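You operate a simulated robot arm through the tools that you are given. There is no shell and no other tool. Be economical: measure what you need, move in short steps, check, and stop when the job is done.

You run a simulated robot arm. Do the job below in one go: nothing can be reset, and whatever is moved stays where it is left.

TASK
Turn the clamped slat end for end and gauge its filler spot.
Fine: clamp it again, no dents; leave the gauge standing on the spot.

The check looks at the end state, three seconds after you hand in, the way a careful person would. Anything else that was tipped, shoved, dropped, spilled or broken makes it a failure.

THE ROBOT
A 6-joint arm with a two-finger parallel gripper, fixed in place. Base frame: the origin is at the foot of the arm, x ahead of it, y to its left, z up. Lengths are in mm, angles in degrees, forces in N, time in s.
With the tool pointing down near the work surface it reaches from about 240 to 640 mm from the base axis. Its first joint turns from -66.0 to 66.0 degrees. Payload 2.7 kg.
Tool frame: the origin (TCP) lies between the finger pads and is the grasp point; the fingertips stand 23 mm ahead of it; z points along the fingers, y is the line along which they close. The gripper opens to 94 mm. The fingers are 38 mm wide and 10 mm thick; the gripper's body (54 by 96 mm) begins 39 mm behind the TCP.
Orientation is told as [roll, pitch, yaw] about the base's x, y, z axes, in that order, counted from this pose: with the fingers straight down and closing along the base's y, the tool's x points along the base's -x, its y along +y and its z along -z.

THE INTERFACE
- The arm moves only by the tool drive_tool. Its arguments are lists of equal length, an entry for each row: "hand": the finger opening in m, from 0 to 0.094; "travel": the shift along the tool's x, y, z in m, a list of three; "dr": the turn, a rotation vector about the tool's x, y, z in rad, a list of three. In form: {"hand": [hand, ...], "travel": [[x, y, z], ...], "dr": [[ax, ay, az], ...]}. A call has 1 to 12 rows; each row is the pose to reach, as a shift and turn from the pose commanded when the call began, along the tool's axes at that moment. A row lasts 0.2 s, in which the tool goes at most 50 mm and 8.6 degrees; a call with a longer step from one row to the next is refused whole, and so is a gripper value outside its range. Where a pose cannot be reached the arm comes as near as it can. A force on the tool above 50 N (or 10 N above the force at the start of the call, whichever is more), or a blocked arm, ends the call early, and 0.2 s more pass. Each finger travels about 45 mm/s and halts on what it meets, pressing with about 32 N; the grip force reading is that of the motor and also rises with nothing between the fingers. The clock runs only during rows and for 0.2 s after the last one: add rows that repeat a pose to give the fingers time. It gives the time, the measured TCP pose, the force on the tool (base axes), the opening and the grip force at its end, in the units of the frame above (readings bear some noise).
- Cameras (640 x 400 px; columns grow to the right, rows downward): "scene" is fixed at [52.2, -417.5, 1402.2]; the picture's right is [0.94, -0.35, 0.00], its down [-0.21, -0.55, -0.81] and it looks along [0.28, 0.75, -0.59] (base axes); focal length 311 px, centre (320, 200). "wrist" rides on the gripper at [86, 16, -74] in the tool frame; the picture's right is [-0.18, 0.98, 0.00], its down [-0.58, -0.11, -0.81] and it looks along [-0.79, -0.15, 0.59] (tool axes); focal length 243 px, centre (320, 200). There is no depth. A picture from a camera that has moved, and an enlarged one, comes with that camera's place and axes in the base frame and with its lens.
- snapshot(camera): a new picture of that camera. No time passes.
- inspect(camera, box): a new picture of the part [left, top, right, bottom] of that camera's present view, enlarged. No time passes.
- job_done(): hands the job in; it is judged then, once.

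Go step by step. Nothing tells you positions but the pictures and the camera data: compare them with the known pose of the tool, close in by small moves and look again before you grip or let go. The budget is 120 turns and 84 pictures, counting those below and the enlarged ones. Unless the task says otherwise, let go and move clear before handing in, and close with one line.

The tools are called after ">>>" by a JSON object that holds its "api" and its "payload". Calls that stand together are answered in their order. drive_tool: Moves the arm, as the interface text tells. Its arguments: {"type":"object","properties":{"hand":{"type":"array","items":{"type":"number"}},"travel":{"type":"array","items":{"type":"array","items":{"type":"number"}}},"dr":{"type":"array","items":{"type":"array","items":{"type":"number"}}}},"required":["hand","travel","dr"]} The other tools are called the same way: snapshot (camera) takes a picture; inspect (camera, box) takes an enlarged picture of a part of a camera's view; job_done () hands the job in.

At the start:

```text
time: 0.0
ee_pos: [266.4, 275.2, 1016.5]
tool_rot: [0.0, 0.1, 0.0]
wrist_force: [0.6, 0.0, 0.1]
finger_gap: 94.0
grip_force: 0.1
```

scene: 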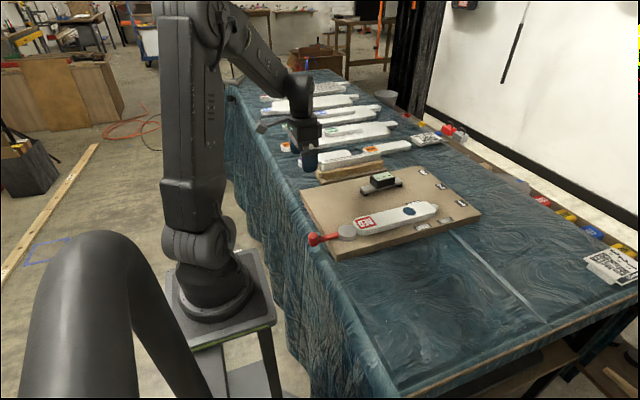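
wrist: 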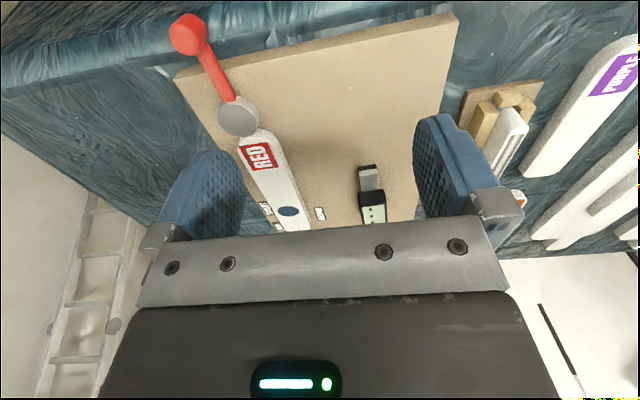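

I see a board with a slat labelled RED, clamped by a red lever at its near end, and a small gauge standing on the board. I'll look closer at the details first.

>>> {"api": "inspect", "payload": {"camera": "scene", "box": [290, 160, 490, 285]}}

>>> {"api": "inspect", "payload": {"camera": "wrist", "box": [160, 0, 480, 240]}}

>>> {"api": "inspect", "payload": {"camera": "scene", "box": [240, 70, 480, 190]}}

```text
3.20 times, centred on (390, 222) of scene
camera zoom: at [52.2, -417.5, 1402.2], right [0.94, -0.35, 0.0], down [-0.21, -0.55, -0.81], along [0.28, 0.75, -0.59], focal length 995 px, centre (96, 128)
```

zoom: 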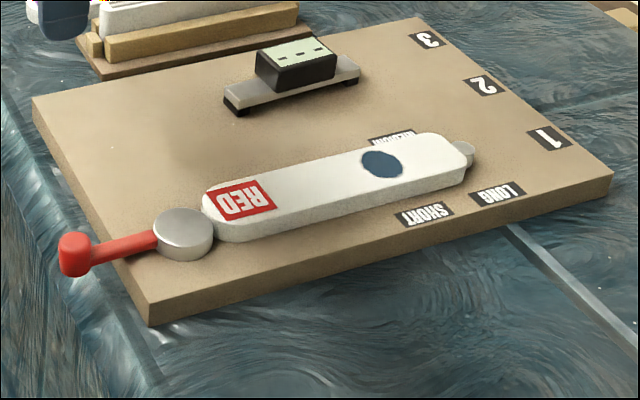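

```text
1.67 times, centred on (320, 120) of wrist
camera zoom: at [178.0, 291.1, 1090.1], right [0.18, 0.98, 0.0], down [0.58, -0.11, 0.81], along [0.79, -0.15, -0.59], focal length 404 px, centre (320, 333)
```

zoom: 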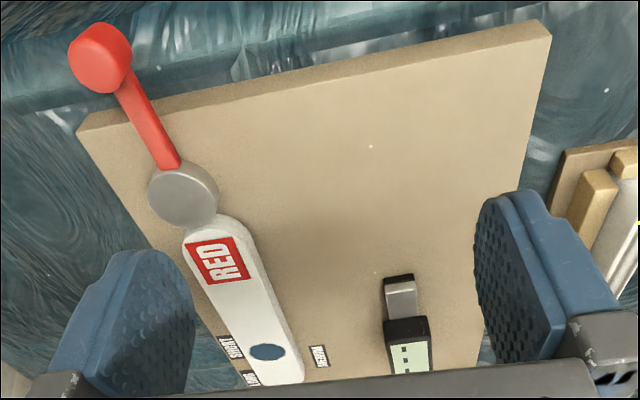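

```text
2.67 times, centred on (360, 130) of scene
camera zoom: at [52.2, -417.5, 1402.2], right [0.94, -0.35, 0.0], down [-0.21, -0.55, -0.81], along [0.28, 0.75, -0.59], focal length 829 px, centre (213, 387)
```

zoom: 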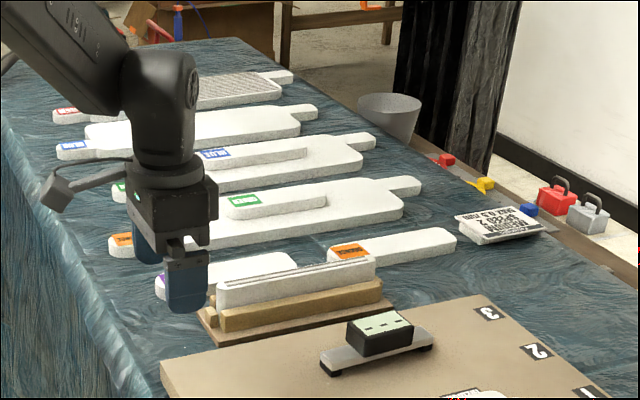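

There's a cam clamp with a red lever, a stop at the far end, and some cards with text. I'll read the cards and zoom on clamp, stop and gauge.

>>> {"api": "inspect", "payload": {"camera": "scene", "box": [405, 125, 450, 153]}}

>>> {"api": "inspect", "payload": {"camera": "scene", "box": [570, 235, 640, 290]}}

>>> {"api": "inspect", "payload": {"camera": "scene", "box": [300, 190, 380, 250]}}

>>> {"api": "inspect", "payload": {"camera": "scene", "box": [390, 180, 470, 240]}}

>>> {"api": "inspect", "payload": {"camera": "scene", "box": [350, 160, 410, 205]}}

```text
14.22 times, centred on (428, 139) of scene
camera zoom: at [52.2, -417.5, 1402.2], right [0.94, -0.35, 0.0], down [-0.21, -0.55, -0.81], along [0.28, 0.75, -0.59], focal length 4422 px, centre (-1209, 1068)
```

zoom: 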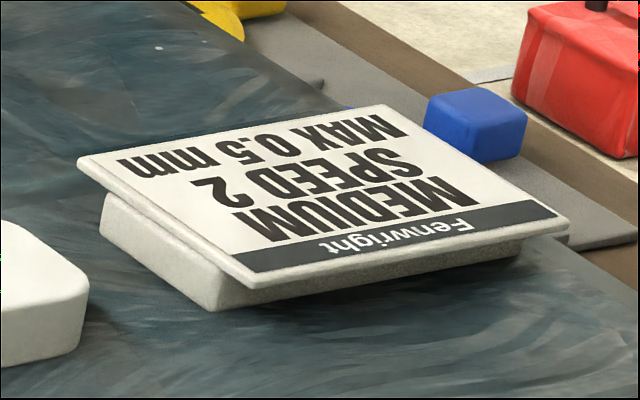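

```text
7.27 times, centred on (605, 262) of scene
camera zoom: at [52.2, -417.5, 1402.2], right [0.94, -0.35, 0.0], down [-0.21, -0.55, -0.81], along [0.28, 0.75, -0.59], focal length 2261 px, centre (-1753, -254)
```

zoom: 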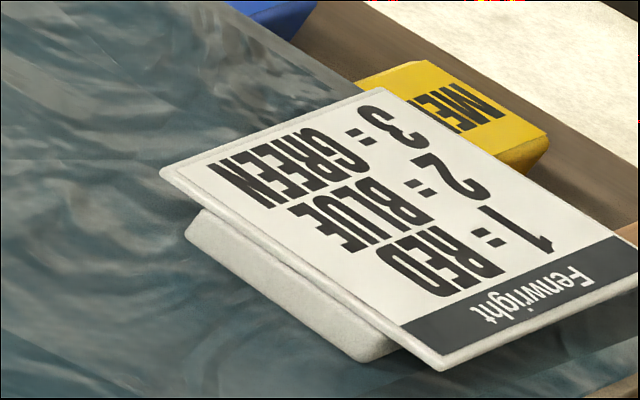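

```text
6.67 times, centred on (340, 220) of scene
camera zoom: at [52.2, -417.5, 1402.2], right [0.94, -0.35, 0.0], down [-0.21, -0.55, -0.81], along [0.28, 0.75, -0.59], focal length 2073 px, centre (187, 67)
```

zoom: 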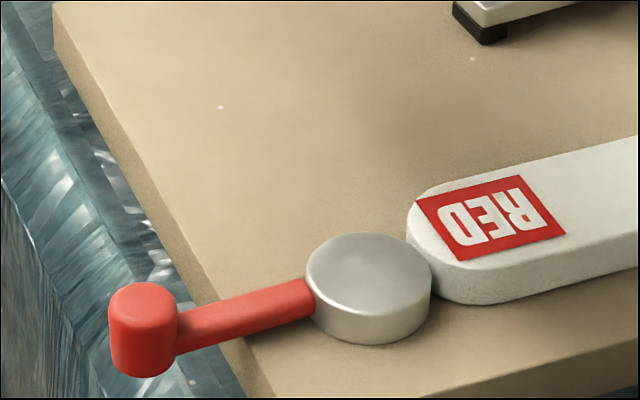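

```text
6.67 times, centred on (430, 210) of scene
camera zoom: at [52.2, -417.5, 1402.2], right [0.94, -0.35, 0.0], down [-0.21, -0.55, -0.81], along [0.28, 0.75, -0.59], focal length 2073 px, centre (-413, 133)
```

zoom: 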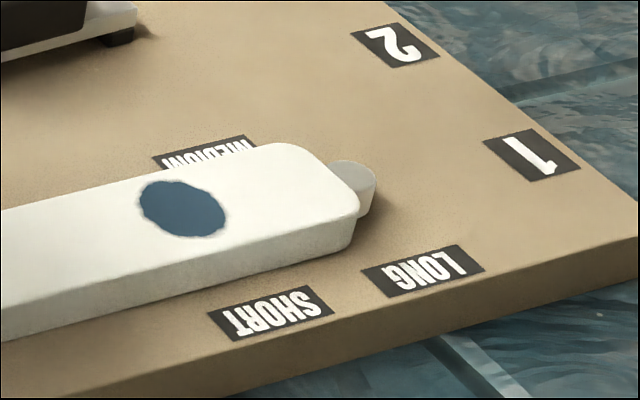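

```text
8.89 times, centred on (380, 182) of scene
camera zoom: at [52.2, -417.5, 1402.2], right [0.94, -0.35, 0.0], down [-0.21, -0.55, -0.81], along [0.28, 0.75, -0.59], focal length 2764 px, centre (-213, 356)
```

zoom: 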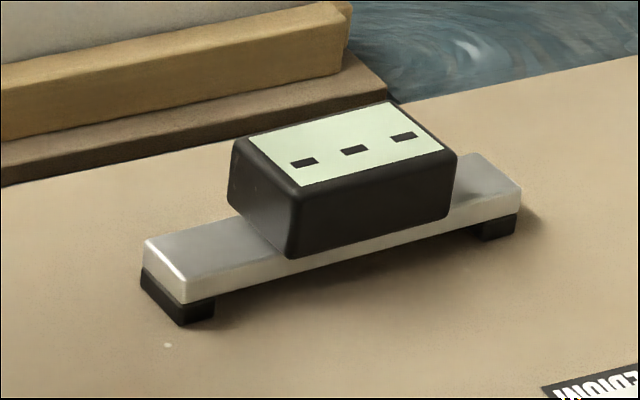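

Triangulating both views: board top ≈ z 810, slat along x at y≈158 from x≈370 to 640, cam disc near (345,155), lever knob near (250,158). The gauge lies along x near (553,323). I'll move above the knob and look again.

>>> {"api": "drive_tool", "payload": {"hand": [0.08, 0.06, 0.05, 0.05], "travel": [[0.004, -0.03, 0.03], [0.008, -0.06, 0.06], [0.012, -0.09, 0.09], [0.016, -0.117, 0.096]], "dr": [[0, 0, 0], [0, 0, 0], [0, 0, 0], [0, 0, 0]]}}

>>> {"api": "snapshot", "payload": {"camera": "wrist"}}

>>> {"api": "snapshot", "payload": {"camera": "scene"}}

```text
time: 1.0
ee_pos: [248.5, 157.6, 919.7]
tool_rot: [0.0, 0.0, 0.1]
wrist_force: [0.0, 0.4, 0.9]
finger_gap: 50.0
grip_force: 0.0
```

```text
73 pictures are left
camera wrist: at [160.6, 174.0, 993.1], right [0.18, 0.98, 0.0], down [0.58, -0.11, 0.81], along [0.79, -0.15, -0.59], focal length 243 px, centre (320, 200)
```

wrist: 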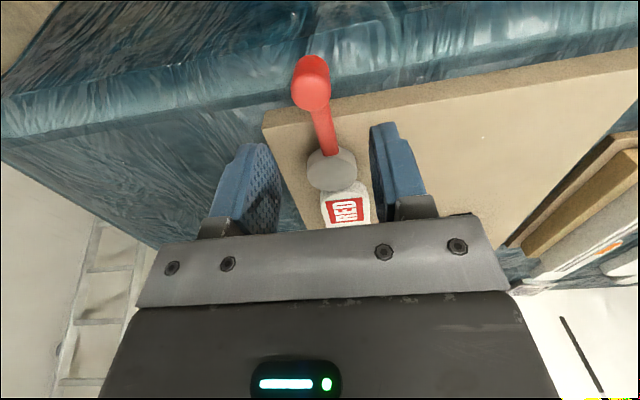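

```text
72 pictures are left
```

scene: 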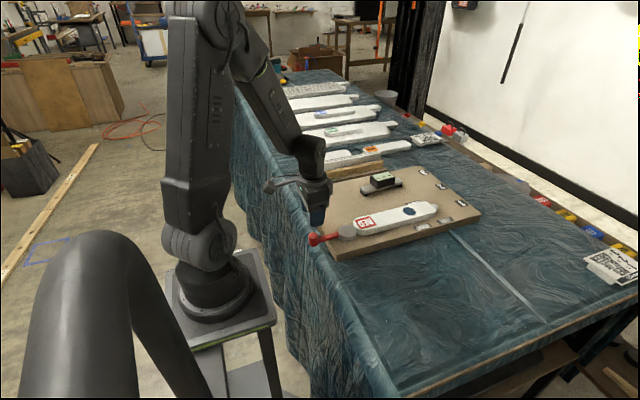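

The knob is around (250,151), disc around (335,153). I'll zoom to see the cam and knob details.

>>> {"api": "inspect", "payload": {"camera": "wrist", "box": [240, 40, 420, 240]}}

>>> {"api": "inspect", "payload": {"camera": "scene", "box": [300, 205, 380, 255]}}

```text
2.00 times, centred on (330, 140) of wrist
camera zoom: at [160.6, 174.0, 993.1], right [0.18, 0.98, 0.0], down [0.58, -0.11, 0.81], along [0.79, -0.15, -0.59], focal length 485 px, centre (300, 320)
```

zoom: 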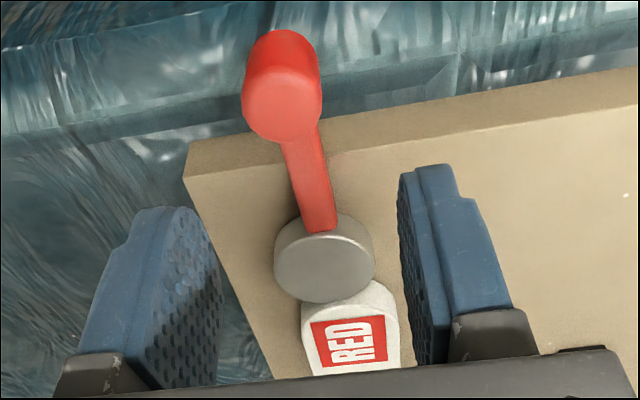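

```text
8.00 times, centred on (340, 230) of scene
camera zoom: at [52.2, -417.5, 1402.2], right [0.94, -0.35, 0.0], down [-0.21, -0.55, -0.81], along [0.28, 0.75, -0.59], focal length 2488 px, centre (160, -40)
```

zoom: 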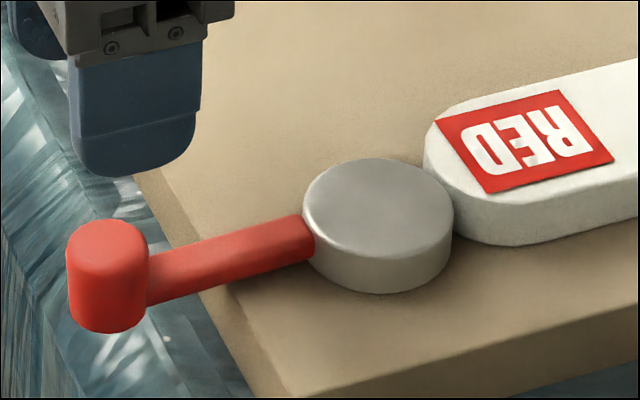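

The disc centre sits ~8 mm to −y of the slat axis, so swinging the lever toward +y (clockwise from above) should release it. I'll lower open fingers around the knob and look.

>>> {"api": "drive_tool", "payload": {"hand": [0.05, 0.05, 0.05, 0.05], "travel": [[-0.0025, -0.006, 0.02], [-0.0025, -0.006, 0.04], [-0.0025, -0.006, 0.06], [-0.0025, -0.006, 0.076]], "dr": [[0, 0, 0], [0, 0, 0], [0, 0, 0], [0, 0, 0]]}}

>>> {"api": "snapshot", "payload": {"camera": "wrist"}}

>>> {"api": "inspect", "payload": {"camera": "scene", "box": [280, 195, 380, 258]}}

```text
time: 2.0
ee_pos: [251.5, 151.3, 844.3]
tool_rot: [0.0, 0.0, 0.0]
wrist_force: [-0.2, 0.0, -0.7]
finger_gap: 49.9
grip_force: 0.0
```

```text
69 pictures are left
camera wrist: at [164.5, 167.8, 917.2], right [0.18, 0.98, 0.0], down [0.58, -0.11, 0.81], along [0.79, -0.15, -0.59], focal length 243 px, centre (320, 200)
```

wrist: 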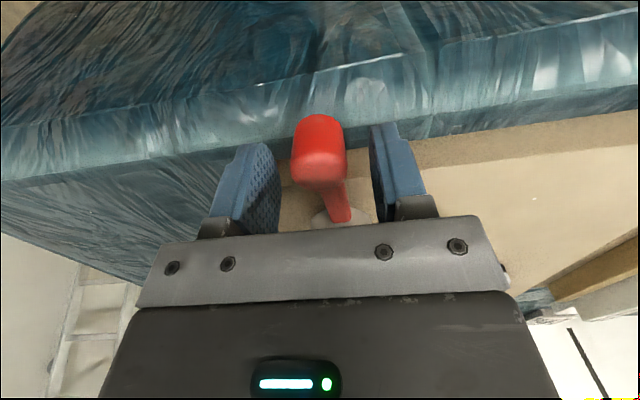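

```text
6.35 times, centred on (330, 226) of scene
camera zoom: at [52.2, -417.5, 1402.2], right [0.94, -0.35, 0.0], down [-0.21, -0.55, -0.81], along [0.28, 0.75, -0.59], focal length 1974 px, centre (256, 32)
```

zoom: 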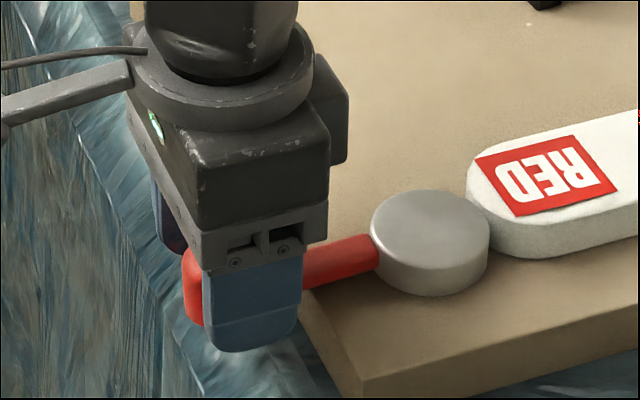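

The knob is centred between the fingers, slightly toward −x. I'll shift 4.5 mm, drop slightly, and narrow the fingers to a loose cage.

>>> {"api": "drive_tool", "payload": {"hand": [0.046, 0.038, 0.032, 0.032], "travel": [[0.0045, 0, 0.003], [0.0045, 0, 0.003], [0.0045, 0, 0.003], [0.0045, 0, 0.003]], "dr": [[0, 0, 0], [0, 0, 0], [0, 0, 0], [0, 0, 0]]}}

>>> {"api": "inspect", "payload": {"camera": "wrist", "box": [240, 90, 420, 230]}}

```text
time: 3.0
ee_pos: [247.3, 153.3, 840.1]
tool_rot: [0.0, 0.0, 0.0]
wrist_force: [-0.4, 0.0, -0.6]
finger_gap: 31.9
grip_force: 0.0
```

```text
2.86 times, centred on (330, 160) of wrist
camera zoom: at [159.8, 168.2, 914.8], right [0.18, 0.98, 0.0], down [0.58, -0.11, 0.81], along [0.79, -0.15, -0.59], focal length 693 px, centre (291, 314)
```

zoom: 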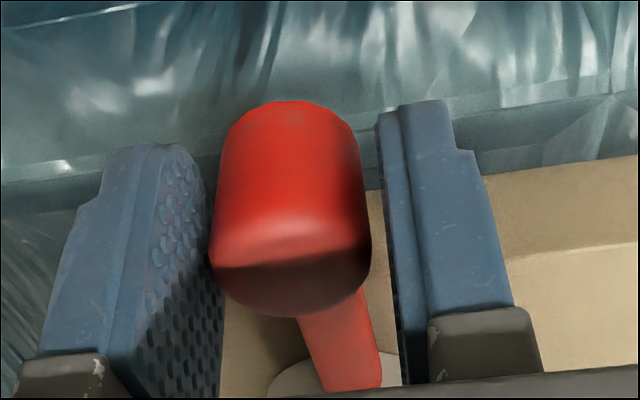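

The cage is good. I'll swing the lever 12° toward +y with the tool turning along, then check.

>>> {"api": "drive_tool", "payload": {"hand": [0.032, 0.032, 0.032, 0.032, 0.032, 0.032], "travel": [[0.0001, 0.0032, 0], [0.0002, 0.0065, 0], [0, 0.0097, 0], [-0.0001, 0.013, 0], [-0.0004, 0.0162, 0], [-0.0008, 0.0194, 0]], "dr": [[0, 0, 0.035], [0, 0, 0.07], [0, 0, 0.105], [0, 0, 0.14], [0, 0, 0.175], [0, 0, 0.209]]}}

>>> {"api": "inspect", "payload": {"camera": "scene", "box": [280, 195, 380, 258]}}

>>> {"api": "inspect", "payload": {"camera": "wrist", "box": [240, 90, 420, 230]}}

```text
time: 4.4
ee_pos: [248.5, 172.1, 841.6]
tool_rot: [0.0, 0.0, -12.0]
wrist_force: [-1.2, -0.8, 1.5]
finger_gap: 32.1
grip_force: 0.4
```

```text
6.35 times, centred on (330, 226) of scene
camera zoom: at [52.2, -417.5, 1402.2], right [0.94, -0.35, 0.0], down [-0.21, -0.55, -0.81], along [0.28, 0.75, -0.59], focal length 1974 px, centre (256, 32)
```

zoom: 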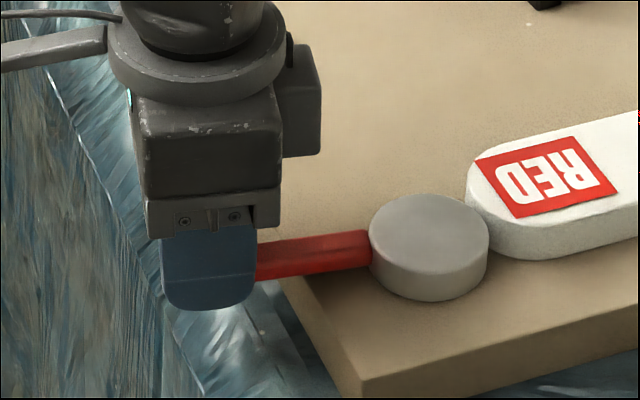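

```text
2.86 times, centred on (330, 160) of wrist
camera zoom: at [166.2, 204.8, 915.6], right [0.39, 0.92, 0.0], down [0.55, -0.23, 0.81], along [0.74, -0.31, -0.59], focal length 693 px, centre (291, 314)
```

zoom: 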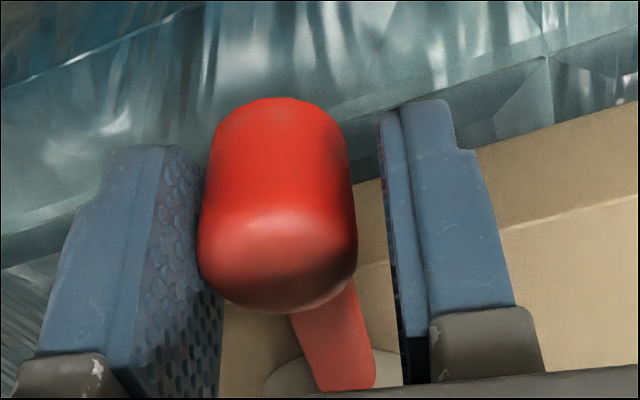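

The lever moved freely and the disc shifted about (−2,−3) mm, away from the slat — right direction; the pivot is about (326,161). I'll swing another 30° and check.

>>> {"api": "drive_tool", "payload": {"hand": [0.032, 0.032, 0.032, 0.032, 0.032, 0.032], "travel": [[0.00016, 0.00685, 0], [-0.00028, 0.01368, 0], [-0.0013, 0.02045, 0], [-0.0029, 0.0271, 0], [-0.0051, 0.0336, 0], [-0.0079, 0.0399, 0]], "dr": [[0, 0, 0.087], [0, 0, 0.1745], [0, 0, 0.2618], [0, 0, 0.349], [0, 0, 0.4363], [0, 0, 0.5236]]}}

>>> {"api": "inspect", "payload": {"camera": "scene", "box": [280, 195, 380, 258]}}

>>> {"api": "inspect", "payload": {"camera": "wrist", "box": [240, 90, 420, 230]}}

```text
time: 5.8
ee_pos: [263.6, 209.7, 841.2]
tool_rot: [0.0, 0.0, -42.2]
wrist_force: [-1.4, -0.4, -0.8]
finger_gap: 32.0
grip_force: 0.1
```

```text
6.35 times, centred on (330, 226) of scene
camera zoom: at [52.2, -417.5, 1402.2], right [0.94, -0.35, 0.0], down [-0.21, -0.55, -0.81], along [0.28, 0.75, -0.59], focal length 1974 px, centre (256, 32)
```

zoom: 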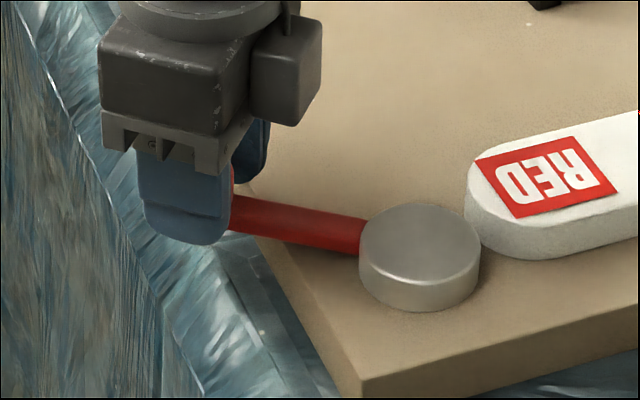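

```text
2.86 times, centred on (330, 160) of wrist
camera zoom: at [209.5, 278.7, 915.4], right [0.8, 0.61, 0.0], down [0.36, -0.47, 0.81], along [0.49, -0.64, -0.59], focal length 693 px, centre (291, 314)
```

zoom: 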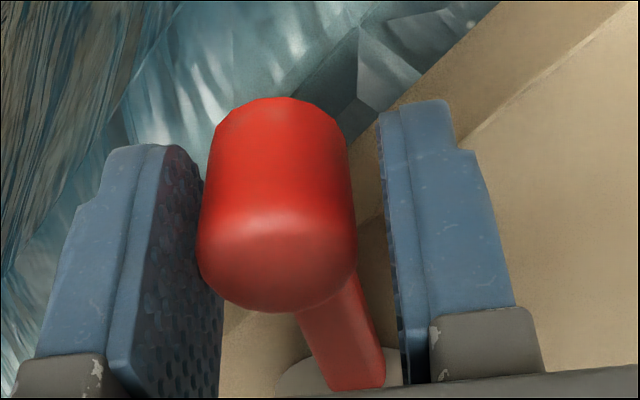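

The disc is already retracting; same pattern again for another 30°.

>>> {"api": "drive_tool", "payload": {"hand": [0.032, 0.032, 0.032, 0.032, 0.032, 0.032], "travel": [[0.00016, 0.00685, 0], [-0.00028, 0.01368, 0], [-0.0013, 0.02045, 0], [-0.0029, 0.0271, 0], [-0.0051, 0.0336, 0], [-0.0079, 0.0399, 0]], "dr": [[0, 0, 0.087], [0, 0, 0.1745], [0, 0, 0.2618], [0, 0, 0.349], [0, 0, 0.4363], [0, 0, 0.5236]]}}

>>> {"api": "inspect", "payload": {"camera": "scene", "box": [280, 185, 400, 258]}}

```text
time: 7.2
ee_pos: [296.5, 234.3, 841.1]
tool_rot: [0.1, 0.0, -72.1]
wrist_force: [-0.3, 0.7, 0.2]
finger_gap: 32.6
grip_force: 0.6
```

```text
5.33 times, centred on (340, 222) of scene
camera zoom: at [52.2, -417.5, 1402.2], right [0.94, -0.35, 0.0], down [-0.21, -0.55, -0.81], along [0.28, 0.75, -0.59], focal length 1658 px, centre (213, 85)
```

zoom: 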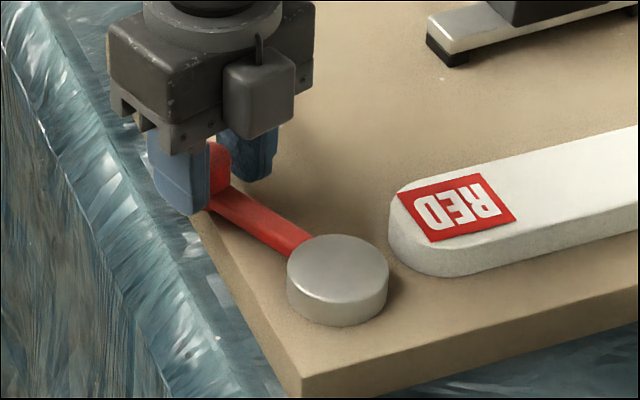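

The clamp is open with a clear gap. I'll open the fingers, rise, and swing back to a view pose over the slat.

>>> {"api": "drive_tool", "payload": {"hand": [0.045, 0.05, 0.05, 0.06, 0.07, 0.08, 0.09, 0.09, 0.09, 0.09, 0.09, 0.09], "travel": [[0, 0, 0], [0, 0, -0.03], [0, 0, -0.07], [-0.009, 0.008, -0.11], [-0.02, 0.018, -0.14], [-0.03, 0.027, -0.16], [-0.04, 0.036, -0.16], [-0.05, 0.045, -0.16], [-0.06, 0.054, -0.16], [-0.07, 0.063, -0.16], [-0.08, 0.072, -0.16], [-0.088, 0.08, -0.16]], "dr": [[0, 0, 0], [0, 0, 0], [0, 0, 0], [0, 0, -0.14], [0, 0, -0.28], [0, 0, -0.42], [0, 0, -0.56], [0, 0, -0.7], [0, 0, -0.84], [0, 0, -0.98], [0, 0, -1.12], [0, 0, -1.258]]}}

>>> {"api": "snapshot", "payload": {"camera": "wrist"}}

>>> {"api": "inspect", "payload": {"camera": "scene", "box": [290, 160, 490, 285]}}

```text
time: 9.8
ee_pos: [399.4, 173.0, 1000.9]
tool_rot: [0.0, 0.0, 0.2]
wrist_force: [0.1, 0.4, 0.4]
finger_gap: 90.3
grip_force: 0.1
```

```text
61 pictures are left
camera wrist: at [312.1, 189.3, 1075.1], right [0.18, 0.98, 0.0], down [0.58, -0.11, 0.81], along [0.79, -0.15, -0.59], focal length 243 px, centre (320, 200)
```

wrist: 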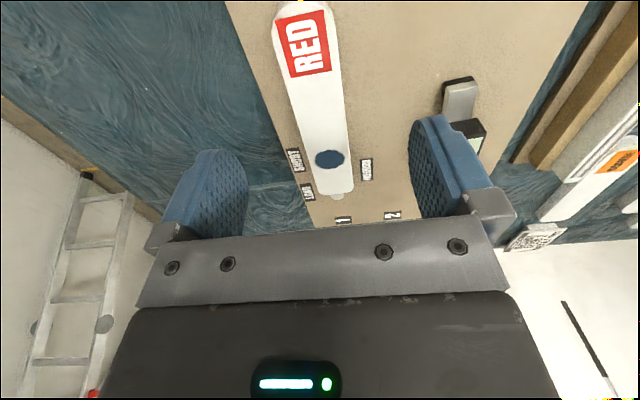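

```text
3.20 times, centred on (390, 222) of scene
camera zoom: at [52.2, -417.5, 1402.2], right [0.94, -0.35, 0.0], down [-0.21, -0.55, -0.81], along [0.28, 0.75, -0.59], focal length 995 px, centre (96, 128)
```

zoom: 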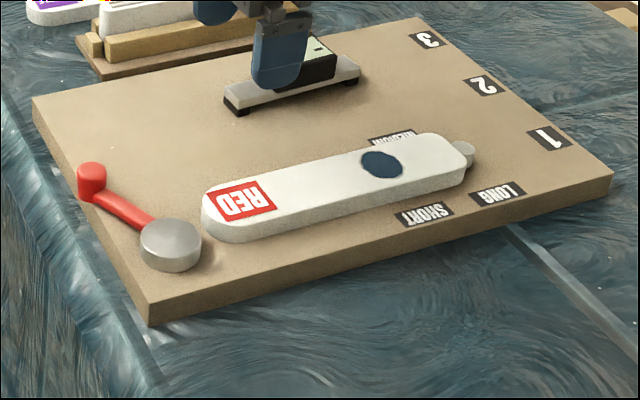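

The slat runs x≈363–640 at y≈159 with z top ≈828, and the spot is at x≈550. Before gripping I'll test, in the air above the slat centre, which way the wrist can do a full half-turn.

>>> {"api": "drive_tool", "payload": {"hand": [0.09, 0.09, 0.09, 0.09, 0.09, 0.09, 0.09, 0.09, 0.09, 0.09, 0.09, 0.09], "travel": [[-0.02, -0.003, 0], [-0.04, -0.006, 0], [-0.06, -0.009, 0], [-0.08, -0.012, 0], [-0.1006, -0.014, 0], [-0.1006, -0.014, 0], [-0.1006, -0.014, 0], [-0.1006, -0.014, 0], [-0.1006, -0.014, 0], [-0.1006, -0.014, 0], [-0.1006, -0.014, 0], [-0.1006, -0.014, 0]], "dr": [[0, 0, 0.145], [0, 0, 0.29], [0, 0, 0.435], [0, 0, 0.58], [0, 0, 0.725], [0, 0, 0.87], [0, 0, 1.015], [0, 0, 1.16], [0, 0, 1.305], [0, 0, 1.45], [0, 0, 1.595], [0, 0, 1.74]]}}

>>> {"api": "drive_tool", "payload": {"hand": [0.09, 0.09, 0.09, 0.09, 0.09, 0.09, 0.09, 0.09, 0.09, 0.09], "travel": [[0, 0, 0], [0, 0, 0], [0, 0, 0], [0, 0, 0], [0, 0, 0], [0, 0, 0], [0, 0, 0], [0, 0, 0], [0, 0, 0], [0, 0, 0]], "dr": [[0, 0, 0.145], [0, 0, 0.29], [0, 0, 0.435], [0, 0, 0.58], [0, 0, 0.725], [0, 0, 0.87], [0, 0, 1.015], [0, 0, 1.16], [0, 0, 1.305], [0, 0, 1.4]]}}

```text
time: 12.4
ee_pos: [498.8, 160.6, 1001.8]
tool_rot: [0.1, -0.1, -99.8]
wrist_force: [-0.3, 0.4, 0.4]
finger_gap: 89.8
grip_force: 0.0
```

```text
time: 14.6
ee_pos: [499.5, 19.2, 970.3]
tool_rot: [-5.7, 1.2, -170.4]
wrist_force: [0.0, -0.9, -0.8]
finger_gap: 89.8
grip_force: 0.1
out of reach, approached as far as the arm can: row 7, 8, 9, 10
```

The negative direction stops near −157°, so the positive direction should reach +180° at the slat position. I'll turn back toward yaw 0.

>>> {"api": "drive_tool", "payload": {"hand": [0.09, 0.09, 0.09, 0.09, 0.09, 0.09, 0.09, 0.09, 0.09, 0.09], "travel": [[0, 0, 0], [0, 0, 0], [0, 0, 0], [0, 0, 0], [0, 0, 0], [0, 0, 0], [0, 0, 0], [0, 0, 0], [0, 0, 0], [0, 0, 0]], "dr": [[0, 0, -0.145], [0, 0, -0.29], [0, 0, -0.435], [0, 0, -0.58], [0, 0, -0.725], [0, 0, -0.87], [0, 0, -1.015], [0, 0, -1.16], [0, 0, -1.305], [0, 0, -1.4]]}}

```text
time: 16.8
ee_pos: [499.5, 19.1, 970.7]
tool_rot: [0.2, 5.8, -90.0]
wrist_force: [-0.1, 0.2, 0.2]
finger_gap: 89.8
grip_force: 0.1
```

The tool is tilted 5.8°; I'll correct that first.

>>> {"api": "drive_tool", "payload": {"hand": [0.09, 0.09], "travel": [[0, 0, 0], [0, 0, 0]], "dr": [[0, -0.1012, 0], [0.003, -0.1012, 0]]}}

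```text
time: 17.4
ee_pos: [500.4, 19.2, 970.5]
tool_rot: [-0.1, -0.1, -90.1]
wrist_force: [0.6, -0.4, -0.9]
finger_gap: 90.1
grip_force: 0.0
```

Upright again. Now back over the slat centre with yaw 0.

>>> {"api": "drive_tool", "payload": {"hand": [0.09, 0.09, 0.09, 0.09, 0.09, 0.09, 0.09, 0.09, 0.09, 0.09, 0.09], "travel": [[0.014, 0, 0], [0.028, 0, 0], [0.042, 0, 0], [0.056, 0, 0], [0.07, 0, 0], [0.084, 0, 0], [0.098, 0, 0], [0.112, 0, 0], [0.126, 0, 0], [0.14, 0, 0], [0.14, 0, 0]], "dr": [[0, 0, -0.145], [0, 0, -0.29], [0, 0, -0.435], [0, 0, -0.58], [0, 0, -0.725], [0, 0, -0.87], [0, 0, -1.015], [0, 0, -1.16], [0, 0, -1.305], [0, 0, -1.45], [0, 0, -1.5725]]}}

>>> {"api": "snapshot", "payload": {"camera": "wrist"}}

>>> {"api": "inspect", "payload": {"camera": "scene", "box": [310, 140, 470, 265]}}

```text
time: 19.8
ee_pos: [500.5, 158.3, 969.0]
tool_rot: [0.1, 0.1, 0.2]
wrist_force: [0.2, -0.7, 0.4]
finger_gap: 89.9
grip_force: 0.1
```

```text
59 pictures are left
camera wrist: at [413.0, 173.7, 1042.7], right [0.18, 0.98, 0.0], down [0.58, -0.11, 0.81], along [0.79, -0.15, -0.59], focal length 243 px, centre (320, 200)
```

wrist: 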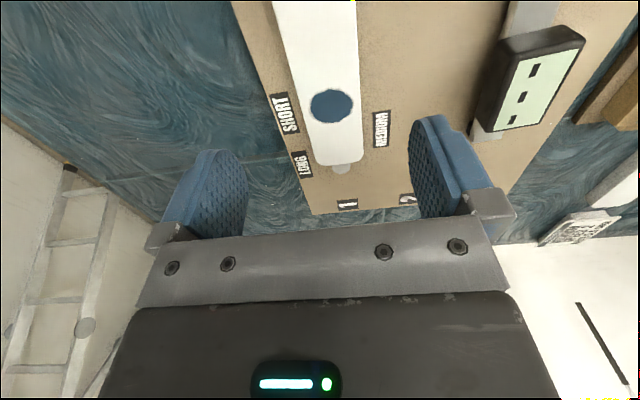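

```text
3.20 times, centred on (390, 202) of scene
camera zoom: at [52.2, -417.5, 1402.2], right [0.94, -0.35, 0.0], down [-0.21, -0.55, -0.81], along [0.28, 0.75, -0.59], focal length 995 px, centre (96, 192)
```

zoom: 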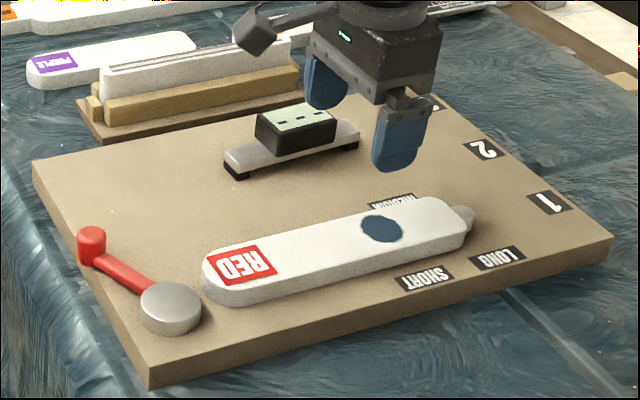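

Slat centre is about x=497, y=159, width ≈60. I'll descend with 92 mm opening to just above the top face, then check alignment.

>>> {"api": "drive_tool", "payload": {"hand": [0.092, 0.092, 0.092, 0.092], "travel": [[0.003, 0.0005, 0.03], [0.0035, 0.0005, 0.06], [0.0035, 0.0005, 0.09], [0.0035, 0.0005, 0.112]], "dr": [[0, 0, 0], [0, 0, 0], [0, 0, 0], [0, 0, 0]]}}

>>> {"api": "snapshot", "payload": {"camera": "wrist"}}

>>> {"api": "inspect", "payload": {"camera": "scene", "box": [340, 170, 450, 250]}}

```text
time: 20.8
ee_pos: [496.3, 161.6, 858.1]
tool_rot: [0.0, -0.1, -0.1]
wrist_force: [0.0, -0.3, -0.4]
finger_gap: 91.9
grip_force: 0.1
```

```text
57 pictures are left
camera wrist: at [410.3, 176.7, 932.1], right [0.18, 0.98, 0.0], down [0.58, -0.11, 0.81], along [0.79, -0.15, -0.59], focal length 243 px, centre (320, 200)
```

wrist: 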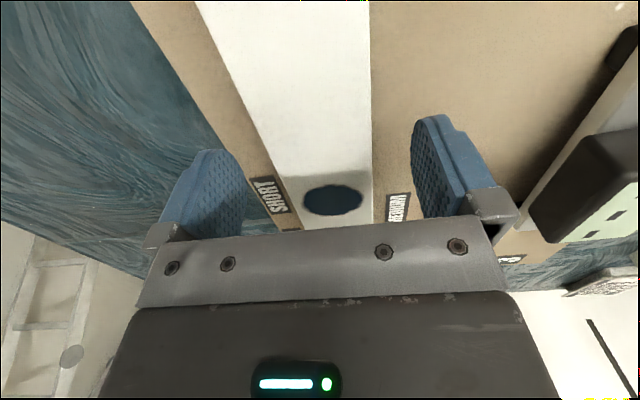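

```text
5.00 times, centred on (395, 210) of scene
camera zoom: at [52.2, -417.5, 1402.2], right [0.94, -0.35, 0.0], down [-0.21, -0.55, -0.81], along [0.28, 0.75, -0.59], focal length 1555 px, centre (-55, 150)
```

zoom: 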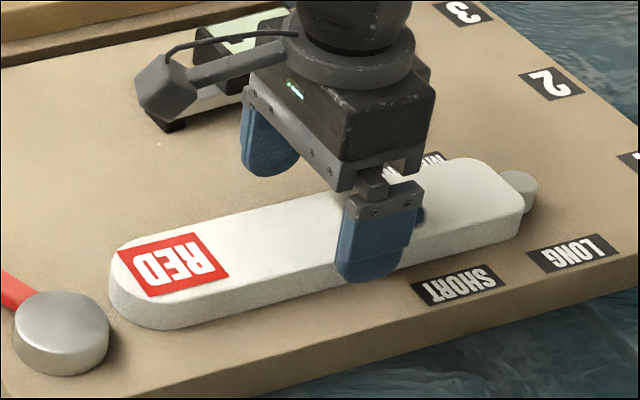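

The fingers straddle the slat well (slat centre y≈158, width ≈60). I'll lower 20 mm gently beside it.

>>> {"api": "drive_tool", "payload": {"hand": [0.092, 0.092, 0.092, 0.092], "travel": [[0, 0, 0.006], [0, 0, 0.012], [0, 0, 0.017], [0, 0, 0.02]], "dr": [[0, 0, 0], [0, 0, 0], [0, 0, 0], [0, 0, 0]]}}

>>> {"api": "inspect", "payload": {"camera": "scene", "box": [370, 190, 430, 228]}}

```text
time: 21.8
ee_pos: [495.3, 159.9, 836.7]
tool_rot: [0.1, 0.0, 0.0]
wrist_force: [-0.9, -0.6, -0.1]
finger_gap: 91.9
grip_force: 0.0
```

```text
10.53 times, centred on (400, 209) of scene
camera zoom: at [52.2, -417.5, 1402.2], right [0.94, -0.35, 0.0], down [-0.21, -0.55, -0.81], along [0.28, 0.75, -0.59], focal length 3273 px, centre (-522, 105)
```

zoom: 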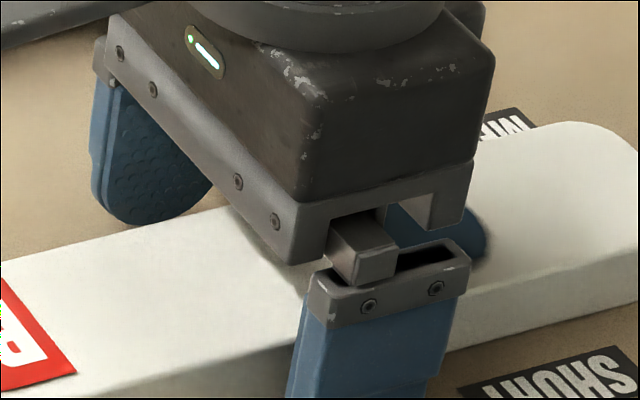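

Positioned well. I'll close gradually and read the grip force, to find a gentle but secure hold.

>>> {"api": "drive_tool", "payload": {"hand": [0.08, 0.07, 0.065, 0.062, 0.061, 0.061], "travel": [[0, 0, 0], [0, 0, 0], [0, 0, 0], [0, 0, 0], [0, 0, 0], [0, 0, 0]], "dr": [[0, 0, 0], [0, 0, 0], [0, 0, 0], [0, 0, 0], [0, 0, 0], [0, 0, 0]]}}

```text
time: 23.2
ee_pos: [495.9, 158.3, 838.0]
tool_rot: [0.0, 0.0, 0.0]
wrist_force: [0.4, 0.1, -0.7]
finger_gap: 60.9
grip_force: 0.2
```

>>> {"api": "drive_tool", "payload": {"hand": [0.059, 0.058, 0.057, 0.057], "travel": [[0, 0, 0], [0, 0, 0], [0, 0, 0], [0, 0, 0]], "dr": [[0, 0, 0], [0, 0, 0], [0, 0, 0], [0, 0, 0]]}}

```text
time: 24.2
ee_pos: [496.3, 159.2, 837.6]
tool_rot: [0.0, 0.0, 0.0]
wrist_force: [0.2, 0.3, 0.9]
finger_gap: 58.1
grip_force: 4.7
```

Contact at 58 mm with a force that scales with the command. I'll firm it slightly and lift 5 mm to test.

>>> {"api": "drive_tool", "payload": {"hand": [0.055, 0.054, 0.054, 0.054, 0.054], "travel": [[0, 0, 0], [0, 0, 0], [0, 0, -0.002], [0, 0, -0.005], [0, 0, -0.01]], "dr": [[0, 0, 0], [0, 0, 0], [0, 0, 0], [0, 0, 0], [0, 0, 0]]}}

>>> {"api": "inspect", "payload": {"camera": "scene", "box": [330, 180, 460, 255]}}

```text
time: 25.4
ee_pos: [497.4, 159.8, 847.0]
tool_rot: [0.1, 0.0, 0.0]
wrist_force: [0.2, 0.6, -1.0]
finger_gap: 58.0
grip_force: 0.1
```

```text
4.92 times, centred on (395, 218) of scene
camera zoom: at [52.2, -417.5, 1402.2], right [0.94, -0.35, 0.0], down [-0.21, -0.55, -0.81], along [0.28, 0.75, -0.59], focal length 1531 px, centre (-49, 114)
```

zoom: 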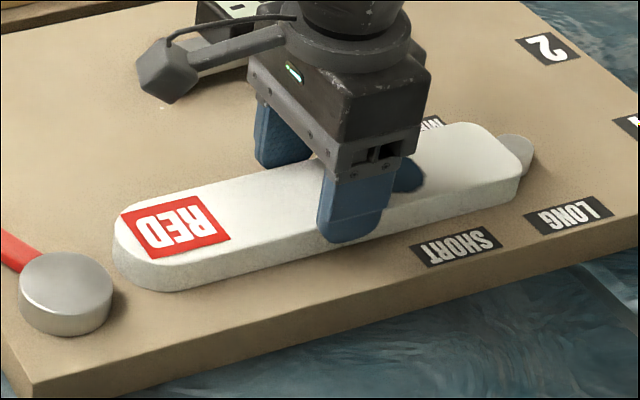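

The slat seems lifted, but the grip force reading is odd; I'll hold for a moment and reread.

>>> {"api": "drive_tool", "payload": {"hand": [0.054, 0.054], "travel": [[0, 0, 0], [0, 0, -0.005]], "dr": [[0, 0, 0], [0, 0, 0]]}}

>>> {"api": "inspect", "payload": {"camera": "scene", "box": [330, 180, 460, 255]}}

```text
time: 26.0
ee_pos: [496.7, 158.9, 851.7]
tool_rot: [-0.1, 0.0, 0.0]
wrist_force: [0.2, -0.5, -2.4]
finger_gap: 57.6
grip_force: 31.9
```

```text
4.92 times, centred on (395, 218) of scene
camera zoom: at [52.2, -417.5, 1402.2], right [0.94, -0.35, 0.0], down [-0.21, -0.55, -0.81], along [0.28, 0.75, -0.59], focal length 1531 px, centre (-49, 114)
```

zoom: 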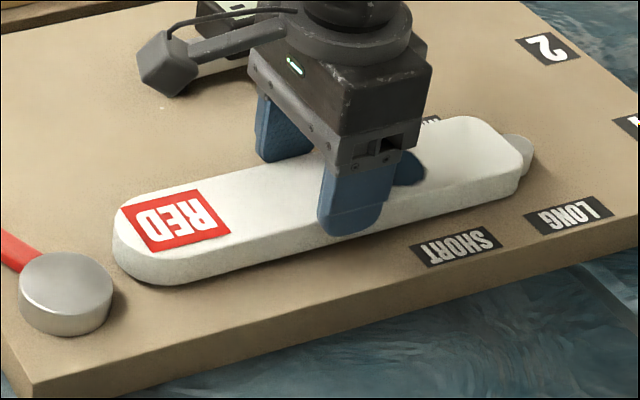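

The grip is firm (32 N) and the slat is up. I'll raise 100 mm and turn +90°.

>>> {"api": "drive_tool", "payload": {"hand": [0.054, 0.054, 0.054, 0.054, 0.054, 0.054, 0.054, 0.054, 0.054, 0.054, 0.054, 0.054], "travel": [[0, 0, -0.04], [0, 0, -0.08], [0, 0, -0.1], [0, 0, -0.1], [0, 0, -0.1], [0, 0, -0.1], [0, 0, -0.1], [0, 0, -0.1], [0, 0, -0.1], [0, 0, -0.1], [0, 0, -0.1], [0, 0, -0.1]], "dr": [[0, 0, 0], [0, 0, -0.12], [0, 0, -0.26], [0, 0, -0.4], [0, 0, -0.54], [0, 0, -0.68], [0, 0, -0.82], [0, 0, -0.97], [0, 0, -1.12], [0, 0, -1.27], [0, 0, -1.42], [0, 0, -1.5708]]}}

>>> {"api": "snapshot", "payload": {"camera": "scene"}}

```text
time: 28.6
ee_pos: [496.2, 159.0, 952.6]
tool_rot: [0.0, 0.0, 90.2]
wrist_force: [-0.3, -0.5, -0.8]
finger_gap: 57.5
grip_force: 32.0
```

```text
52 pictures are left
```

scene: 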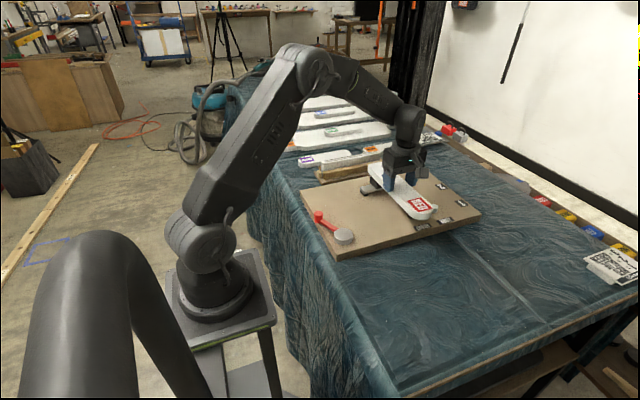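

Half of the turn is done cleanly. Continuing to +180°.

>>> {"api": "drive_tool", "payload": {"hand": [0.054, 0.054, 0.054, 0.054, 0.054, 0.054, 0.054, 0.054, 0.054, 0.054, 0.054, 0.054], "travel": [[0, 0, 0], [0, 0, 0], [0, 0, 0], [0, 0, 0], [0, 0, 0], [0, 0, 0], [0, 0, 0], [0, 0, 0], [0, 0, 0], [0, 0, 0], [0, 0, 0], [0, 0, 0]], "dr": [[0, 0, -0.13], [0, 0, -0.27], [0, 0, -0.41], [0, 0, -0.55], [0, 0, -0.69], [0, 0, -0.83], [0, 0, -0.97], [0, 0, -1.11], [0, 0, -1.25], [0, 0, -1.39], [0, 0, -1.5708], [0, 0, -1.5708]]}}

>>> {"api": "snapshot", "payload": {"camera": "wrist"}}

>>> {"api": "inspect", "payload": {"camera": "scene", "box": [290, 140, 490, 265]}}

```text
refused: row 11 steps farther than a row can; nothing moved
```

```text
51 pictures are left
camera wrist: at [479.6, 72.3, 1026.5], right [-0.98, 0.18, 0.0], down [0.11, 0.58, 0.81], along [0.15, 0.79, -0.59], focal length 243 px, centre (320, 200)
```

wrist: 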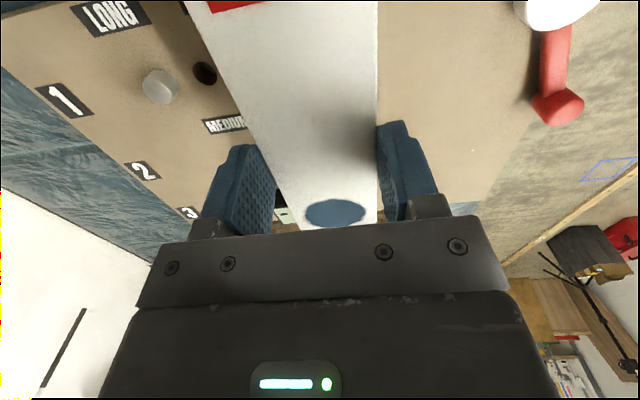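

```text
3.20 times, centred on (390, 202) of scene
camera zoom: at [52.2, -417.5, 1402.2], right [0.94, -0.35, 0.0], down [-0.21, -0.55, -0.81], along [0.28, 0.75, -0.59], focal length 995 px, centre (96, 192)
```

zoom: 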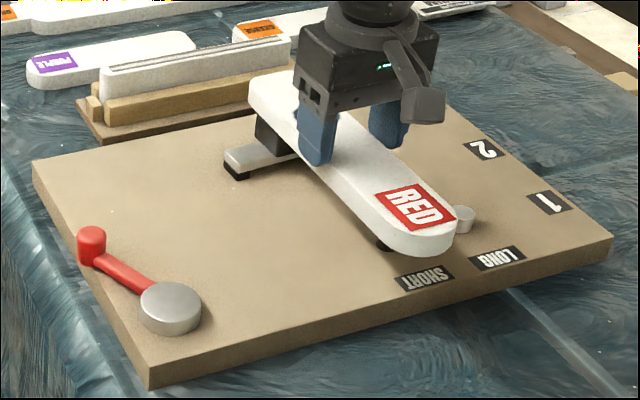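

The peg is at about (638,158) and the slat's hold is unchanged; the call was refused only for a step size. I'll retry with even steps.

>>> {"api": "drive_tool", "payload": {"hand": [0.054, 0.054, 0.054, 0.054, 0.054, 0.054, 0.054, 0.054, 0.054, 0.054, 0.054, 0.054], "travel": [[0, 0, 0], [0, 0, 0], [0, 0, 0], [0, 0, 0], [0, 0, 0], [0, 0, 0], [0, 0, 0], [0, 0, 0], [0, 0, 0], [0, 0, 0], [0, 0, 0], [0, 0, 0]], "dr": [[0, 0, -0.13], [0, 0, -0.26], [0, 0, -0.39], [0, 0, -0.52], [0, 0, -0.65], [0, 0, -0.78], [0, 0, -0.91], [0, 0, -1.05], [0, 0, -1.18], [0, 0, -1.31], [0, 0, -1.44], [0, 0, -1.5708]]}}

>>> {"api": "snapshot", "payload": {"camera": "wrist"}}

>>> {"api": "inspect", "payload": {"camera": "scene", "box": [290, 140, 490, 265]}}

```text
time: 31.2
ee_pos: [496.6, 157.9, 952.5]
tool_rot: [0.0, 0.0, -179.8]
wrist_force: [0.5, -1.0, -1.2]
finger_gap: 57.1
grip_force: 31.7
```

```text
49 pictures are left
camera wrist: at [582.0, 142.6, 1026.1], right [-0.18, -0.98, 0.0], down [-0.58, 0.11, 0.81], along [-0.79, 0.15, -0.59], focal length 243 px, centre (320, 200)
```

wrist: 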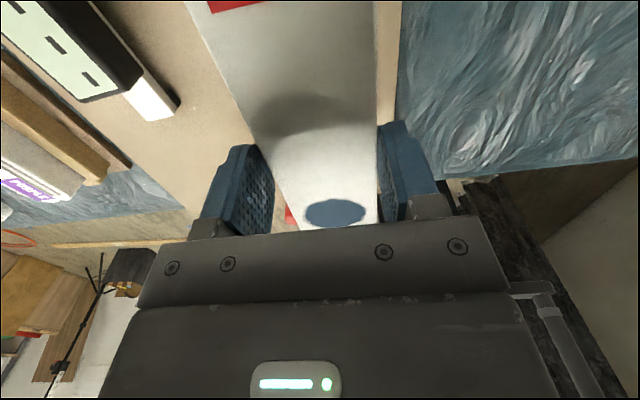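

```text
3.20 times, centred on (390, 202) of scene
camera zoom: at [52.2, -417.5, 1402.2], right [0.94, -0.35, 0.0], down [-0.21, -0.55, -0.81], along [0.28, 0.75, -0.59], focal length 995 px, centre (96, 192)
```

zoom: 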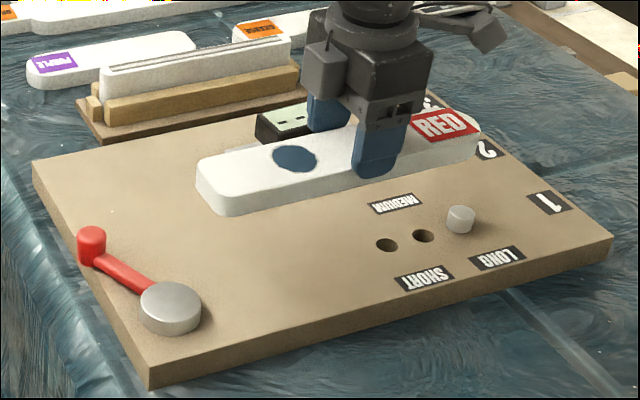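

The slat is turned, RED now toward the peg. I'll shift 6 mm away from the peg and lower to just above peg height, then check the end clearance.

>>> {"api": "drive_tool", "payload": {"hand": [0.054, 0.054, 0.054, 0.054, 0.054], "travel": [[-0.006, 0, 0.02], [-0.006, 0, 0.045], [-0.006, 0, 0.065], [-0.006, 0, 0.08], [-0.006, 0, 0.088]], "dr": [[0, 0, 0], [0, 0, 0], [0, 0, 0], [0, 0, 0], [0, 0, 0]]}}

>>> {"api": "inspect", "payload": {"camera": "scene", "box": [330, 180, 460, 255]}}

>>> {"api": "inspect", "payload": {"camera": "scene", "box": [400, 180, 464, 220]}}

```text
time: 32.4
ee_pos: [489.9, 160.0, 864.1]
tool_rot: [0.0, 0.0, 180.0]
wrist_force: [0.8, -0.1, -1.6]
finger_gap: 57.6
grip_force: 32.6
```

```text
4.92 times, centred on (395, 218) of scene
camera zoom: at [52.2, -417.5, 1402.2], right [0.94, -0.35, 0.0], down [-0.21, -0.55, -0.81], along [0.28, 0.75, -0.59], focal length 1531 px, centre (-49, 114)
```

zoom: 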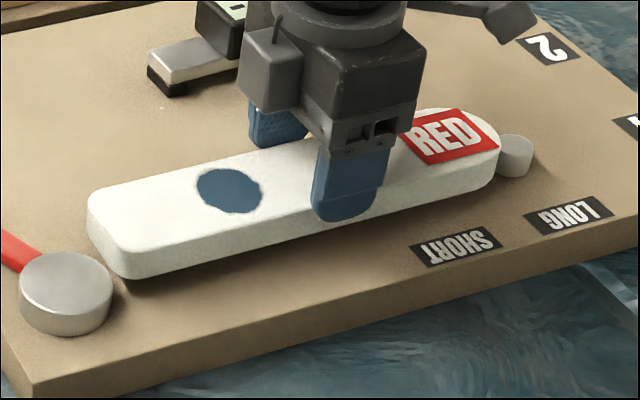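

```text
10.00 times, centred on (432, 200) of scene
camera zoom: at [52.2, -417.5, 1402.2], right [0.94, -0.35, 0.0], down [-0.21, -0.55, -0.81], along [0.28, 0.75, -0.59], focal length 3110 px, centre (-800, 200)
```

zoom: 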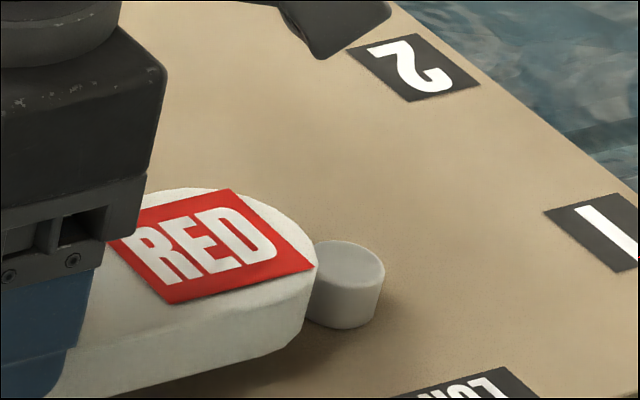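

The slat end clears both disc and peg by about 5–7 mm. I'll shift back 3 mm and lower nearly to the board.

>>> {"api": "drive_tool", "payload": {"hand": [0.054, 0.054, 0.054, 0.054, 0.054, 0.054], "travel": [[0.003, 0, 0.005], [0.003, 0, 0.011], [0.003, 0, 0.017], [0.003, 0, 0.021], [0.003, 0, 0.024], [0.003, 0, 0.0255]], "dr": [[0, 0, 0], [0, 0, 0], [0, 0, 0], [0, 0, 0], [0, 0, 0], [0, 0, 0]]}}

>>> {"api": "inspect", "payload": {"camera": "scene", "box": [330, 180, 460, 255]}}

>>> {"api": "inspect", "payload": {"camera": "scene", "box": [400, 180, 464, 220]}}

```text
time: 33.8
ee_pos: [495.2, 159.9, 844.0]
tool_rot: [-0.1, 0.5, -180.0]
wrist_force: [0.1, -0.3, 29.6]
finger_gap: 57.6
grip_force: 32.0
```

```text
4.92 times, centred on (395, 218) of scene
camera zoom: at [51.7, -417.7, 1402.2], right [0.94, -0.35, 0.0], down [-0.21, -0.55, -0.81], along [0.28, 0.75, -0.59], focal length 1531 px, centre (-49, 114)
```

zoom: 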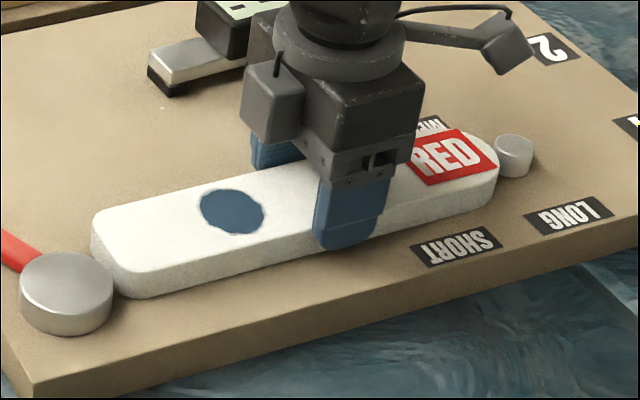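

```text
10.00 times, centred on (432, 200) of scene
camera zoom: at [51.7, -417.7, 1402.2], right [0.94, -0.35, 0.0], down [-0.21, -0.55, -0.81], along [0.28, 0.75, -0.59], focal length 3110 px, centre (-800, 200)
```

zoom: 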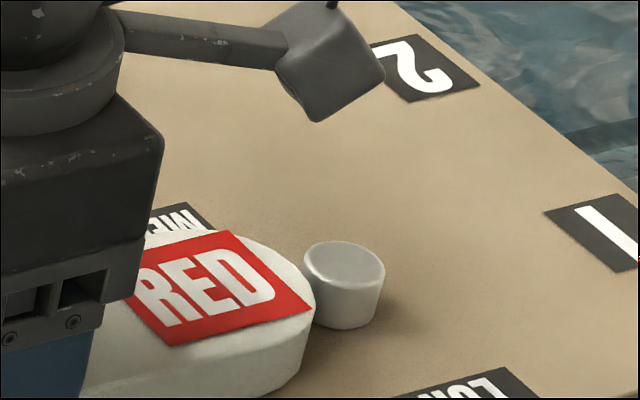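

There's 30 N upward force at z 844: the slat sat lower in the fingers (it slipped a little when first lifted), so it's already on the board. I'll ease up in small steps to unload.

>>> {"api": "drive_tool", "payload": {"hand": [0.054, 0.054], "travel": [[0, 0, -0.001], [0, 0, -0.002]], "dr": [[0, 0, 0], [0, 0, 0]]}}

```text
time: 34.4
ee_pos: [494.7, 159.6, 841.5]
tool_rot: [-0.1, 0.3, -180.0]
wrist_force: [6.6, 2.7, 15.8]
finger_gap: 57.4
grip_force: 32.0
```

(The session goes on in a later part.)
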